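You operate a simulated robot arm through the tools that you are given. There is no shell and no other tool. Be economical: measure what you need, move in short steps, check, and stop when the job is done.

Carry out the task below with a simulated robot arm. There is one attempt and no reset: what you move stays moved.

JOB
Take the yellow piece and put it on the white saucer.
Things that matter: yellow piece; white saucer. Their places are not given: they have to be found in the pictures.

It is judged by the outcome, as a careful person would: the job done as asked, and still so three seconds after it is handed in. It fails if anything else is knocked over, pushed out of place, dropped, spilled or broken.

ROBOT AND FRAMES
A 7-joint arm with a two-finger parallel gripper, fixed in place. Base frame: the origin is at the foot of the arm, x ahead of it, y to its left, z up; the work surface is at about z = 0. Lengths are in mm, angles in degrees, forces in N, time in s.
With the tool pointing down near the work surface it reaches from about 220 to 580 mm from the base axis. Its first joint turns from -66.0 to 66.0 degrees. Payload 2.5 kg.
The tool frame sits at the grasp point between the pads (the TCP): z along the fingers, y along the line on which they close. The tips reach 23 mm beyond it. Largest opening 94 mm; finger width 38, thickness 10; the body of the gripper, 54 by 96 mm, starts 39 mm behind the TCP.
Orientation is told as [roll, pitch, yaw] about the base's x, y, z axes, in that order, counted from this pose: with the fingers straight down and closing along the base's y, the tool's x points along the base's -x, its y along +y and its z along -z.

CONTROLS
- The arm moves only by the tool play_rows. Its argument "steps" is text: rows parted by semicolons, each of 7 numbers parted by spaces: the shift along the tool's x, y, z in mm, then the turn, a rotation vector about the tool's x, y, z in degrees, then the finger opening in mm, from 0 to 94. In form: tx ty tz wx wy wz claw; .... A call has 1 to 10 rows; each row shifts and turns the commanded pose from where the row before left it, along the tool's axes as they then stand. A row lasts 0.2 s, in which the tool goes at most 50 mm and 8.6 degrees; a call with a longer step from one row to the next is refused whole, and so is a gripper value outside its range. Where a pose cannot be reached the arm comes as near as it can. A force on the tool above 40 N (or 10 N above the force at the start of the call, whichever is more), or a blocked arm, ends the call early, and 0.2 s more pass. The fingers move at their own pace (about 108 mm/s each) and stop on an object; they squeeze with about 39 N. The grip force told is the motor's: it shows also when the fingers shut on nothing. Time passes only in rows, and 0.2 s behind the last, so rows that do not move let the fingers close. The reply holds the time, the measured pose of the TCP, the force on the tool along the base axes, the opening and the grip force, in the units named above and with some noise.
- Cameras (640 x 400 px; columns grow to the right, rows downward): "scene" is fixed at [102.3, -396.6, 547.3]; the picture's right is [0.93, -0.36, 0.00], its down [-0.19, -0.51, -0.84] and it looks along [0.30, 0.78, -0.55] (base axes); focal length 345 px, centre (320, 200). "wrist" rides on the gripper at [-39, 0, -44] in the tool frame; the picture's right is [0.00, -1.00, 0.00], its down [0.97, 0.00, -0.24] and it looks along [0.24, 0.00, 0.97] (tool axes); focal length 218 px, centre (320, 200).
- snapshot(camera): a new picture of that camera. No time passes.
- locate(camera, pixels): there is no depth. For up to 12 entries [column, row, z] of the newest picture of that camera ("zoom" is the newest enlarged one), the place [x, y] in the base frame at which the ray of that pixel passes the height z, good to about 2 mm. No time passes.
- zoom(camera, box): a new picture of the part [left, top, right, bottom] of that camera's present view, enlarged. No time passes.
- finish_job(): hands the job in; it is judged then, once.

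Work in short steps. Measure before you move; look again where a grasp or a placing could have gone wrong, and mend it. You have 60 turns and 22 pictures in all, those below and enlarged ones among them. Open the gripper and draw the arm clear of the work before you hand the job in, unless the task says otherwise; then end with one line.

The tools are called after "Request:" as a command line: name --argument value ..., lists and objects as JSON in quotes. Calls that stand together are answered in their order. play_rows: Moves the arm, as the interface text tells. Its arguments: {"type":"object","properties":{"steps":{"type":"string"}},"required":["steps"]} The other tools are called the same way: snapshot (camera) takes a picture; locate (camera, pixels) gives the place at which the rays of pixels pass given heights; zoom (camera, box) takes an enlarged picture of a part of a camera's view; finish_job () hands the job in.

At the start:

```text
t: 0.0
eef_pos: [328.9, -28.4, 260.3]
tcp_rot: [0.0, 0.0, -0.1]
ft_force: [0.6, 0.0, 0.4]
opening: 94.0
gripper_force: 0.1
```

scene: 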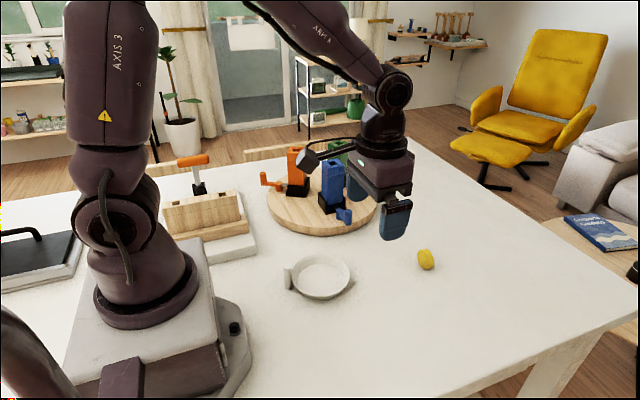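
wrist: 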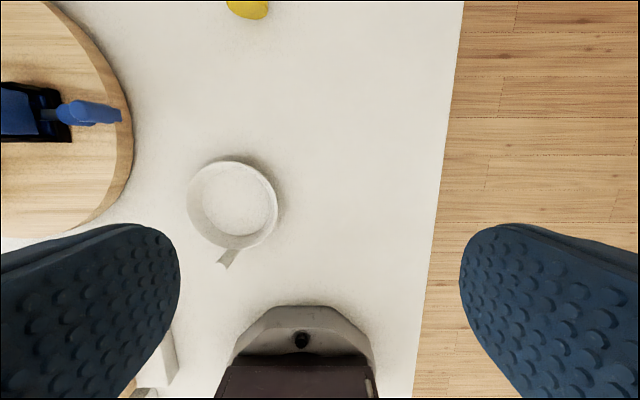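

The yellow piece is near scene (426,259) and the saucer near (321,277). I'll zoom in and locate both.

Request:
zoom --camera "scene" --box '[270, 220, 462, 340]'

Request:
locate --camera "scene" --pixels '[[426, 259, 10], [426, 269, 0], [418, 260, 10], [434, 260, 10], [321, 277, 5], [292, 277, 15], [354, 277, 15], [320, 256, 15], [320, 299, 15]]'

Request:
locate --camera "wrist" --pixels '[[248, 5, 10], [228, 5, 10], [269, 5, 10], [233, 205, 5], [187, 200, 15], [278, 200, 15], [233, 157, 15], [233, 248, 15], [225, 262, 15]]'

```text
3.33 times, centred on (366, 280) of scene
```

zoom: 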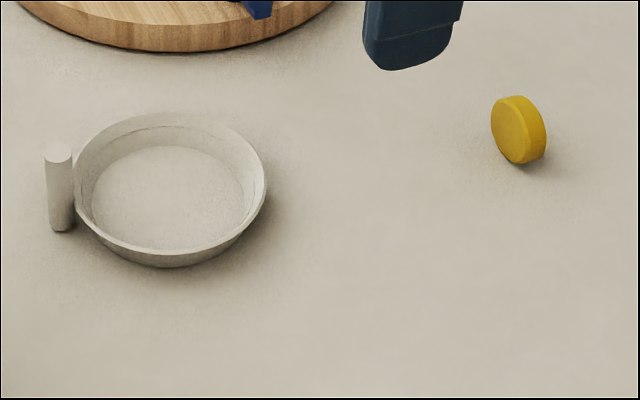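

```text
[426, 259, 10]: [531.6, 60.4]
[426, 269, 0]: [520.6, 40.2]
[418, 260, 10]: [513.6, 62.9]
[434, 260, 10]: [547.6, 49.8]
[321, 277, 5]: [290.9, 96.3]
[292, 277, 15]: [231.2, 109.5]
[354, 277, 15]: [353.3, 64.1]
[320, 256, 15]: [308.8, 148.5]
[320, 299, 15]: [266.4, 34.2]
```

```text
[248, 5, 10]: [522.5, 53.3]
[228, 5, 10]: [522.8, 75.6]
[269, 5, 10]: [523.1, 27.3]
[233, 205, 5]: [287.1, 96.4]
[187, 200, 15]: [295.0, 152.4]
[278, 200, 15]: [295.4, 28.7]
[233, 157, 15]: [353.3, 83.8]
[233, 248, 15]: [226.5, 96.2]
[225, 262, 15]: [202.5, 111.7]
```

The yellow piece is a disc standing on its edge at about (525,50). The saucer centre is about (290,94), with a white peg beside it near (220,110). I'll move above the piece for a closer look.

Request:
play_rows --steps "-30 15.6 10 0 0 0 94;-30 15.6 10 0 0 0 94;-30 15.6 10 0 0 0 94;-30 15.6 10 0 0 0 94;-20 15.6 10 0 0 0 94;0 0 0 0 0 0 94"

Request:
snapshot --camera "wrist"

```text
t: 1.4
eef_pos: [468.1, 50.9, 208.8]
tcp_rot: [0.0, 0.1, 0.0]
ft_force: [0.3, 1.4, -0.6]
opening: 94.1
gripper_force: 0.0
```

```text
18 pictures are left
```

wrist: 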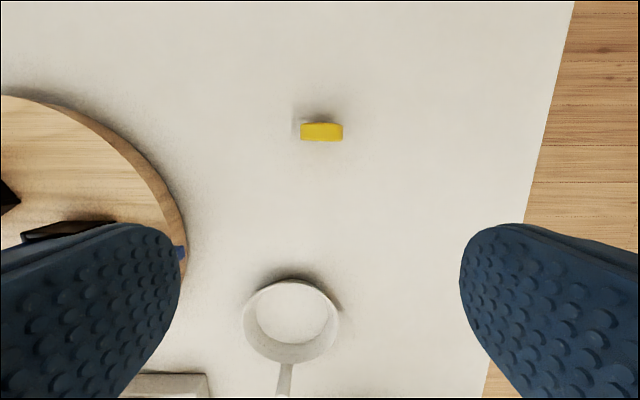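

The disc shows at wrist (321,131), wide along y and thin along x. I'll zoom in for its orientation and size.

Request:
zoom --camera "wrist" --box '[272, 101, 368, 161]'

Request:
zoom --camera "scene" --box '[394, 239, 458, 279]'

```text
6.67 times, centred on (320, 131) of wrist
```

zoom: 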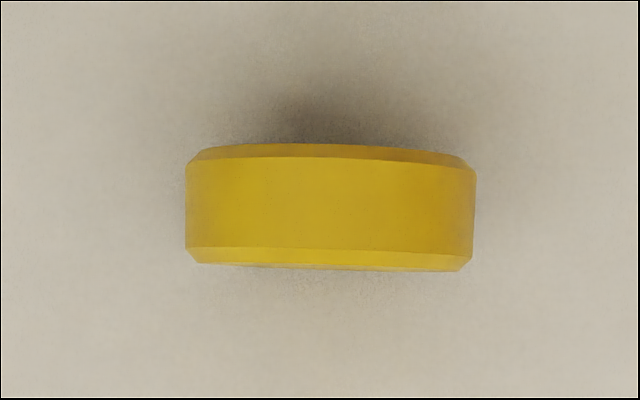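

```text
10.00 times, centred on (426, 259) of scene
```

zoom: 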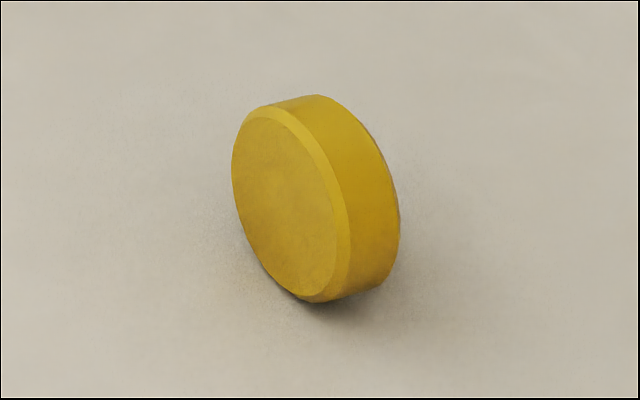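

Diameter spans columns 300–343 and thickness spans rows 123–140. I'll locate those edges at the likely heights.

Request:
locate --camera "wrist" --pixels '[[299.9, 132, 20], [343.4, 132, 20], [321.6, 123.2, 38], [321.6, 140.3, 38], [300, 125, 20], [343.4, 126, 20], [285, 390, 25], [285, 364, 0]]'

Request:
locate --camera "scene" --pixels '[[425.3, 269, 0], [426.5, 268.5, 0], [424, 249, 38], [288, 267, 25], [288.5, 289, 0], [303, 276, 4], [344, 276, 4], [321, 264, 4], [321, 294, 4]]'

```text
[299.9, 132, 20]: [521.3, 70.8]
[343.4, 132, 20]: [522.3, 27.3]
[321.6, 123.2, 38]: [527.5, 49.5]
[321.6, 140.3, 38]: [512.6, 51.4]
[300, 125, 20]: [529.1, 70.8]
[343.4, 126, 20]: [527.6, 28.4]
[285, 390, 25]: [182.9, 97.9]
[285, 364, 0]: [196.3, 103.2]
```

```text
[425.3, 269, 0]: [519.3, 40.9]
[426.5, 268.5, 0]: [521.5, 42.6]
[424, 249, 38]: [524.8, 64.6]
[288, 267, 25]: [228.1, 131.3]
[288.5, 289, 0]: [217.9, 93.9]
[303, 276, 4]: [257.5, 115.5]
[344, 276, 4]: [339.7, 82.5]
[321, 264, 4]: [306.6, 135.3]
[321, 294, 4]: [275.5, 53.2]
```

The disc centre is (520,50), about 43 mm in diameter and 16 mm thick with its axis along x. The peg at (218,94) is about 60 mm tall. I'll move over the disc and yaw 90° so the fingers close on its flat faces.

Request:
play_rows --steps "-26 -0.5 0 0 0 0 80;-26 -0.5 0 0 0 0 80;0 0 0 0 0 8.5 80;0 0 0 0 0 8.5 80;0 0 0 0 0 8.5 80;0 0 0 0 0 8.5 80;0 0 0 0 0 8.5 80;0 0 0 0 0 8.5 80;0 0 0 0 0 8.5 80;0 0 0 0 0 8.5 80"

Request:
play_rows --steps "0 0 0 0 0 8.5 60;0 0 0 0 0 8.5 60;0 0 0 0 0 5 60;0 0 0 0 0 0 60"

Request:
snapshot --camera "wrist"

```text
t: 3.6
eef_pos: [521.0, 48.9, 210.3]
tcp_rot: [0.0, 0.0, -68.2]
ft_force: [-0.1, 0.1, -0.1]
opening: 80.1
gripper_force: 0.1
```

```text
t: 4.6
eef_pos: [518.9, 49.1, 210.4]
tcp_rot: [0.1, 0.0, -90.1]
ft_force: [0.3, -0.1, -0.5]
opening: 59.9
gripper_force: 0.0
```

```text
15 pictures are left
```

wrist: 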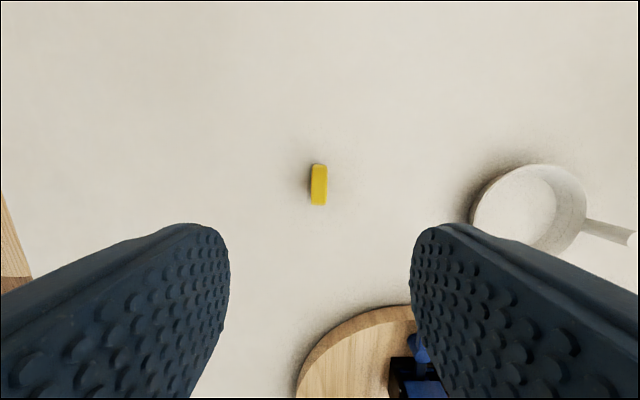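

The yaw is done and the disc sits at (319,184). I'll verify its place before descending.

Request:
locate --camera "wrist" --pixels '[[310.5, 184, 42], [327, 184, 42], [319, 163, 21], [319, 206, 21]]'

```text
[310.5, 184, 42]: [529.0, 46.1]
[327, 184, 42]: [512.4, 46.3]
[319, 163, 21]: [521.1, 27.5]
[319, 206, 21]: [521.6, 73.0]
```

The centre is (520.7,49.5). I'll descend to z≈27 with 50 mm opening, with a small correction in x.

Request:
play_rows --steps "0.5 1.5 40 0 0 0 50;0 0 40 0 0 0 50;0 0 40 0 0 0 50;0 0 30 0 0 0 50;0 0 18 0 0 0 50;0 0 13 0 0 0 50;0 0 0 0 0 0 50"

Request:
snapshot --camera "wrist"

```text
t: 6.2
eef_pos: [521.4, 49.2, 28.3]
tcp_rot: [0.1, -0.1, -90.1]
ft_force: [0.4, 0.2, 0.4]
opening: 50.0
gripper_force: 0.1
```

```text
14 pictures are left
```

wrist: 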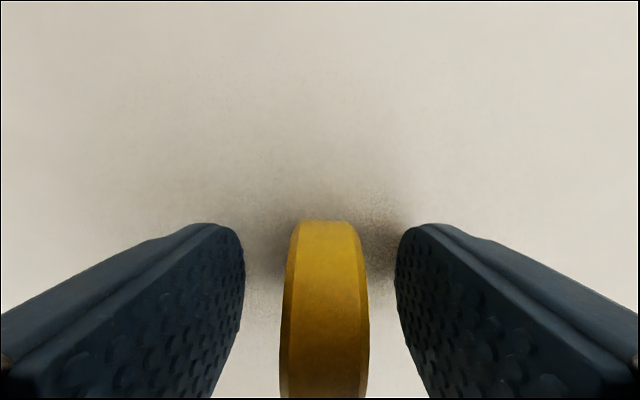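

The disc is between the pads with a gap on each side. I'll close on it and then lift a little.

Request:
play_rows --steps "0 0 0 0 0 0 30;0 0 0 0 0 0 12;0 0 0 0 0 0 10;0 0 0 0 0 0 10;0 0 -15 0 0 0 10;0 0 -15 0 0 0 10;0 0 0 0 0 0 10"

Request:
snapshot --camera "wrist"

```text
t: 7.8
eef_pos: [521.2, 49.3, 58.3]
tcp_rot: [0.0, 0.1, -90.0]
ft_force: [-0.6, -0.6, -0.4]
opening: 14.7
gripper_force: 39.0
```

```text
13 pictures are left
```

wrist: 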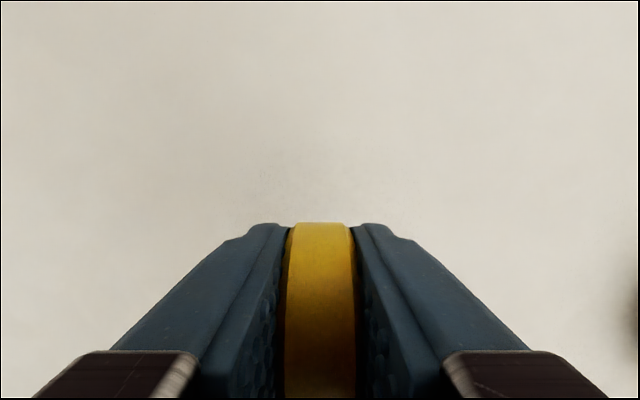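

The disc is held (opening 14.7). I'll lift to z≈170 and carry it above the saucer at about (295,95).

Request:
play_rows --steps "0 0 -40 0 0 0 10;0 0 -40 0 0 0 10;0 0 -32 0 0 0 10;7 -37 0 0 0 0 10;7 -37 0 0 0 0 10;7 -38 0 0 0 0 10;8 -38 0 0 0 0 10;8 -38 0 0 0 0 10;8.5 -38 0 0 0 0 10"

Request:
snapshot --camera "wrist"

Request:
snapshot --camera "scene"

```text
t: 9.8
eef_pos: [293.8, 93.7, 171.7]
tcp_rot: [0.0, 0.0, -90.0]
ft_force: [0.4, 1.0, -0.4]
opening: 15.0
gripper_force: 39.4
```

```text
12 pictures are left
```

wrist: 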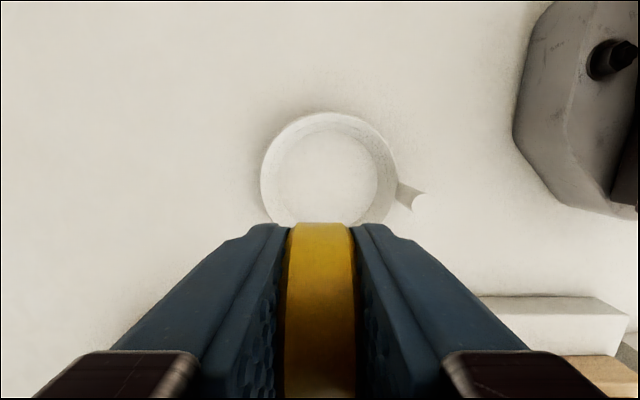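

```text
11 pictures are left
```

scene: 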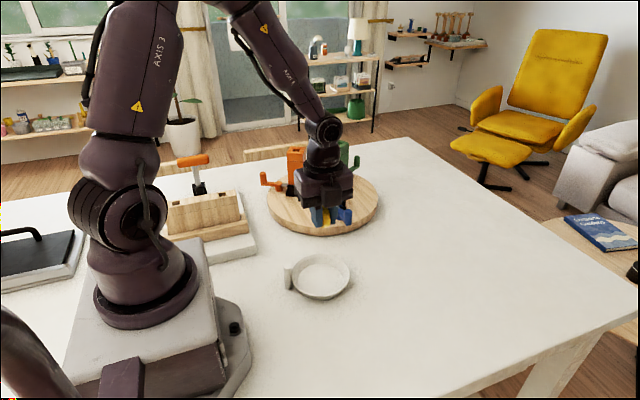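

The saucer is visible below, with its rim at columns 261–400 and top at row 112. I'll locate the rim and floor from here.

Request:
locate --camera "wrist" --pixels '[[261, 178, 20], [399, 178, 20], [332, 112, 20], [279, 180, 4], [379, 180, 4], [330, 131, 4], [401, 193, 0], [420, 203, 60]]'

Request:
zoom --camera "scene" --box '[256, 180, 384, 310]'

```text
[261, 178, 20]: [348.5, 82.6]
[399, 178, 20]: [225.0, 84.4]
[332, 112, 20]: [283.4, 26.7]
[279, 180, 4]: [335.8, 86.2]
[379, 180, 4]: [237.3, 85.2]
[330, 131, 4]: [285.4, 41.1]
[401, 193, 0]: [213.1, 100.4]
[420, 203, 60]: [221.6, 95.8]
```

```text
3.08 times, centred on (320, 245) of scene
```

zoom: 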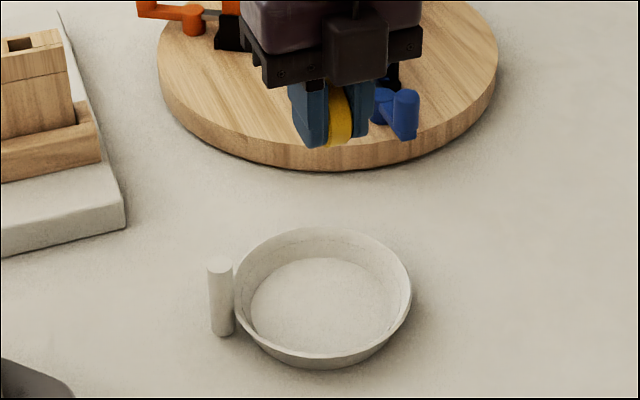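

The saucer floor is centred near (287,90) with a radius of about 49. I'll descend there to leave the disc about 12 mm up, keeping clear of the peg at x=218.

Request:
play_rows --steps "-3 -3 30 0 0 0 10;0 0 35 0 0 0 10;0 0 30 0 0 0 10;0 0 22 0 0 0 10;0 0 14 0 0 0 10;0 0 0 0 0 0 10"

Request:
zoom --camera "scene" --box '[256, 190, 384, 310]'

```text
t: 11.2
eef_pos: [292.7, 89.7, 38.8]
tcp_rot: [0.0, -0.1, -90.1]
ft_force: [-0.6, 0.4, -0.4]
opening: 14.6
gripper_force: 38.6
```

```text
3.33 times, centred on (320, 250) of scene
```

zoom: 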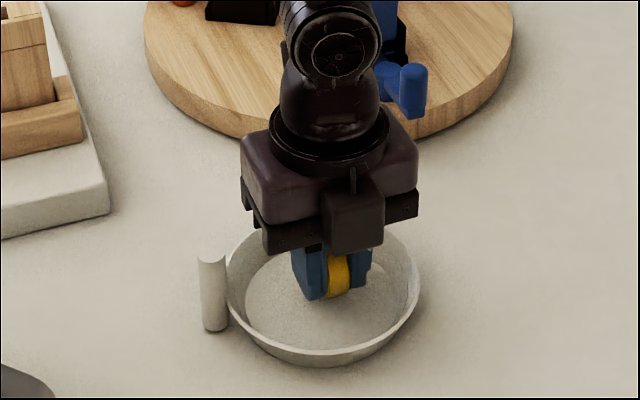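

The disc is inside the saucer and clear of the rim and peg. I'll lower it in 1 mm steps and watch the force.

Request:
play_rows --steps "0 0 1 0 0 0 10;0 0 1 0 0 0 10;0 0 1 0 0 0 10;0 0 1 0 0 0 10;0 0 0 0 0 0 10"

```text
t: 12.4
eef_pos: [290.9, 91.1, 36.6]
tcp_rot: [0.0, 0.0, -89.9]
ft_force: [-0.4, -0.4, -0.1]
opening: 15.1
gripper_force: 39.4
```

There's no contact yet, so I'll keep lowering.

Request:
play_rows --steps "0 0 1 0 0 0 10;0 0 1 0 0 0 10;0 0 0 0 0 0 10"

Request:
play_rows --steps "0 0 1 0 0 0 10;0 0 0 0 0 0 10"

```text
t: 13.2
eef_pos: [293.9, 91.8, 34.1]
tcp_rot: [0.0, 0.0, -90.0]
ft_force: [-0.2, -0.8, -0.6]
opening: 14.9
gripper_force: 39.6
```

```text
t: 13.8
eef_pos: [292.7, 91.6, 33.1]
tcp_rot: [0.1, -0.1, -90.0]
ft_force: [0.2, -0.2, 0.0]
opening: 14.8
gripper_force: 39.2
```

Still no contact at z=33. I'll go on one millimetre at a time.

Request:
play_rows --steps "0 0 1 0 0 0 10;0 0 0 0 0 0 10"

Request:
zoom --camera "scene" --box '[290, 250, 354, 300]'

```text
t: 14.4
eef_pos: [292.4, 90.3, 33.0]
tcp_rot: [0.1, 0.0, -90.0]
ft_force: [-0.7, -0.7, 11.9]
opening: 14.8
gripper_force: 38.9
```

```text
8.00 times, centred on (322, 275) of scene
```

zoom: 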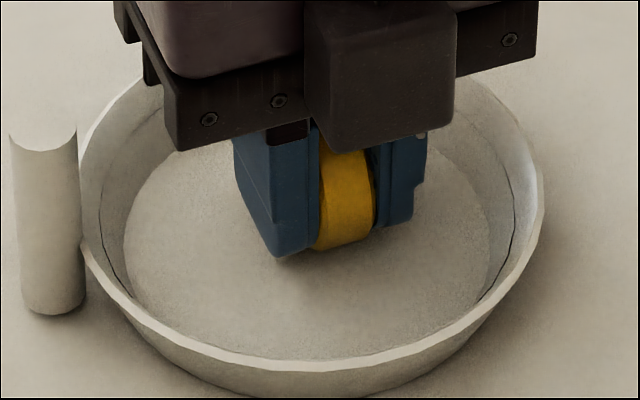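

The force is now 12 N, so the disc is on the saucer floor. I'll back off 0.5 mm, open slowly to 40 mm, then rise straight up.

Request:
play_rows --steps "0 0 -0.5 0 0 0 13;0 0 0 0 0 0 18;0 0 0 0 0 0 24;0 0 0 0 0 0 32;0 0 0 0 0 0 40;0 0 0 0 0 0 40;0 0 0 0 0 0 40"

Request:
snapshot --camera "wrist"

```text
t: 16.0
eef_pos: [292.8, 91.2, 32.8]
tcp_rot: [0.0, 0.0, -90.0]
ft_force: [-0.2, 1.4, -0.3]
opening: 39.8
gripper_force: 0.1
```

```text
7 pictures are left
```

wrist: 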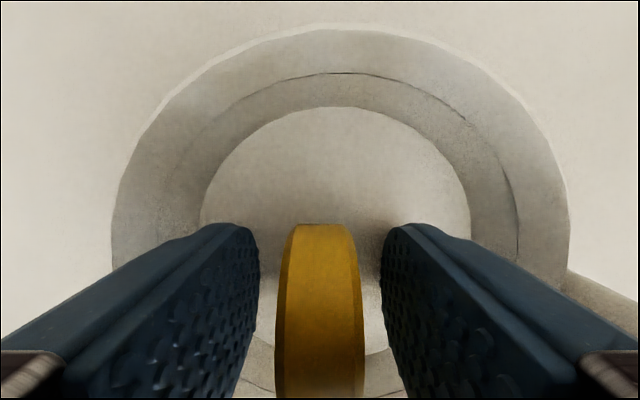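

The disc stands free between the open pads. I'll rise straight up and check.

Request:
play_rows --steps "0 0 -8 0 0 0 40;0 0 -15 0 0 0 40;0 0 -25 0 0 0 40;0 0 -40 0 0 0 40;0 0 -40 0 0 0 40;0 0 -30 0 0 0 40;0 0 0 0 0 0 40"

Request:
snapshot --camera "scene"

Request:
snapshot --camera "wrist"

```text
t: 17.6
eef_pos: [292.7, 92.4, 191.5]
tcp_rot: [0.0, 0.1, -89.9]
ft_force: [0.2, 0.7, -0.3]
opening: 40.1
gripper_force: 0.0
```

```text
6 pictures are left
```

scene: 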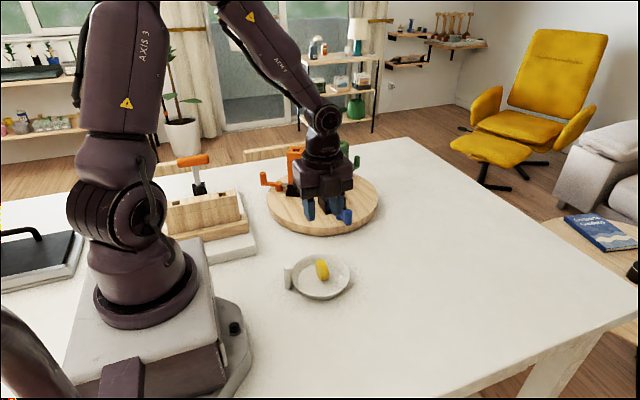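

```text
5 pictures are left
```

wrist: 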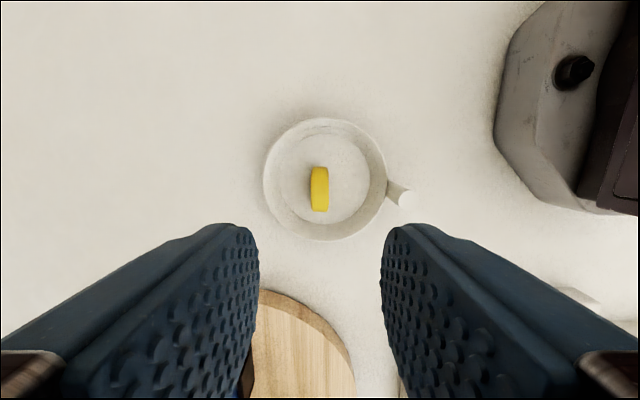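

The disc stands in the middle of the saucer and the peg hasn't moved. I'll draw the arm sideways over the free table and let some time pass to confirm the disc stays put.

Request:
play_rows --steps "-20 20 -10 0 0 0 60;-20 20 -10 0 0 0 60;-20 20 -10 0 0 0 60;-20 20 0 0 0 0 80;0 0 0 0 0 0 80;0 0 0 0 0 0 80;0 0 0 0 0 0 80;0 0 0 0 0 0 80;0 0 0 0 0 0 80"

Request:
snapshot --camera "scene"

```text
t: 19.6
eef_pos: [373.7, 12.0, 220.0]
tcp_rot: [-0.1, 0.0, -90.0]
ft_force: [0.0, -0.3, 0.2]
opening: 80.1
gripper_force: 0.0
```

```text
4 pictures are left
```

scene: 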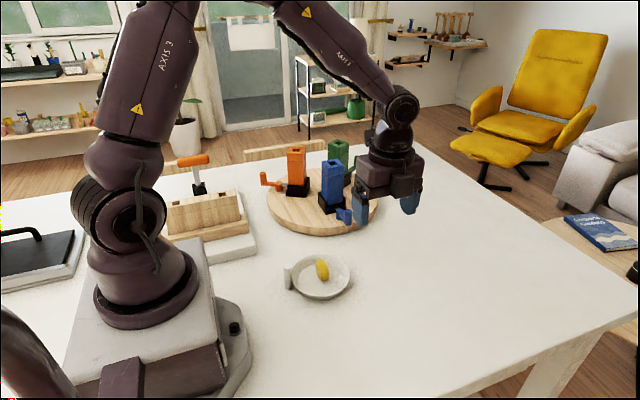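

The disc is still at (322,270) in the saucer, everything else is in place, and the arm is clear, so I'm handing in.

Request:
finish_job

```text
The job is handed in.
```

The yellow piece is on the white saucer, standing on its edge near the middle. Nothing else was disturbed, and the arm is open and clear.
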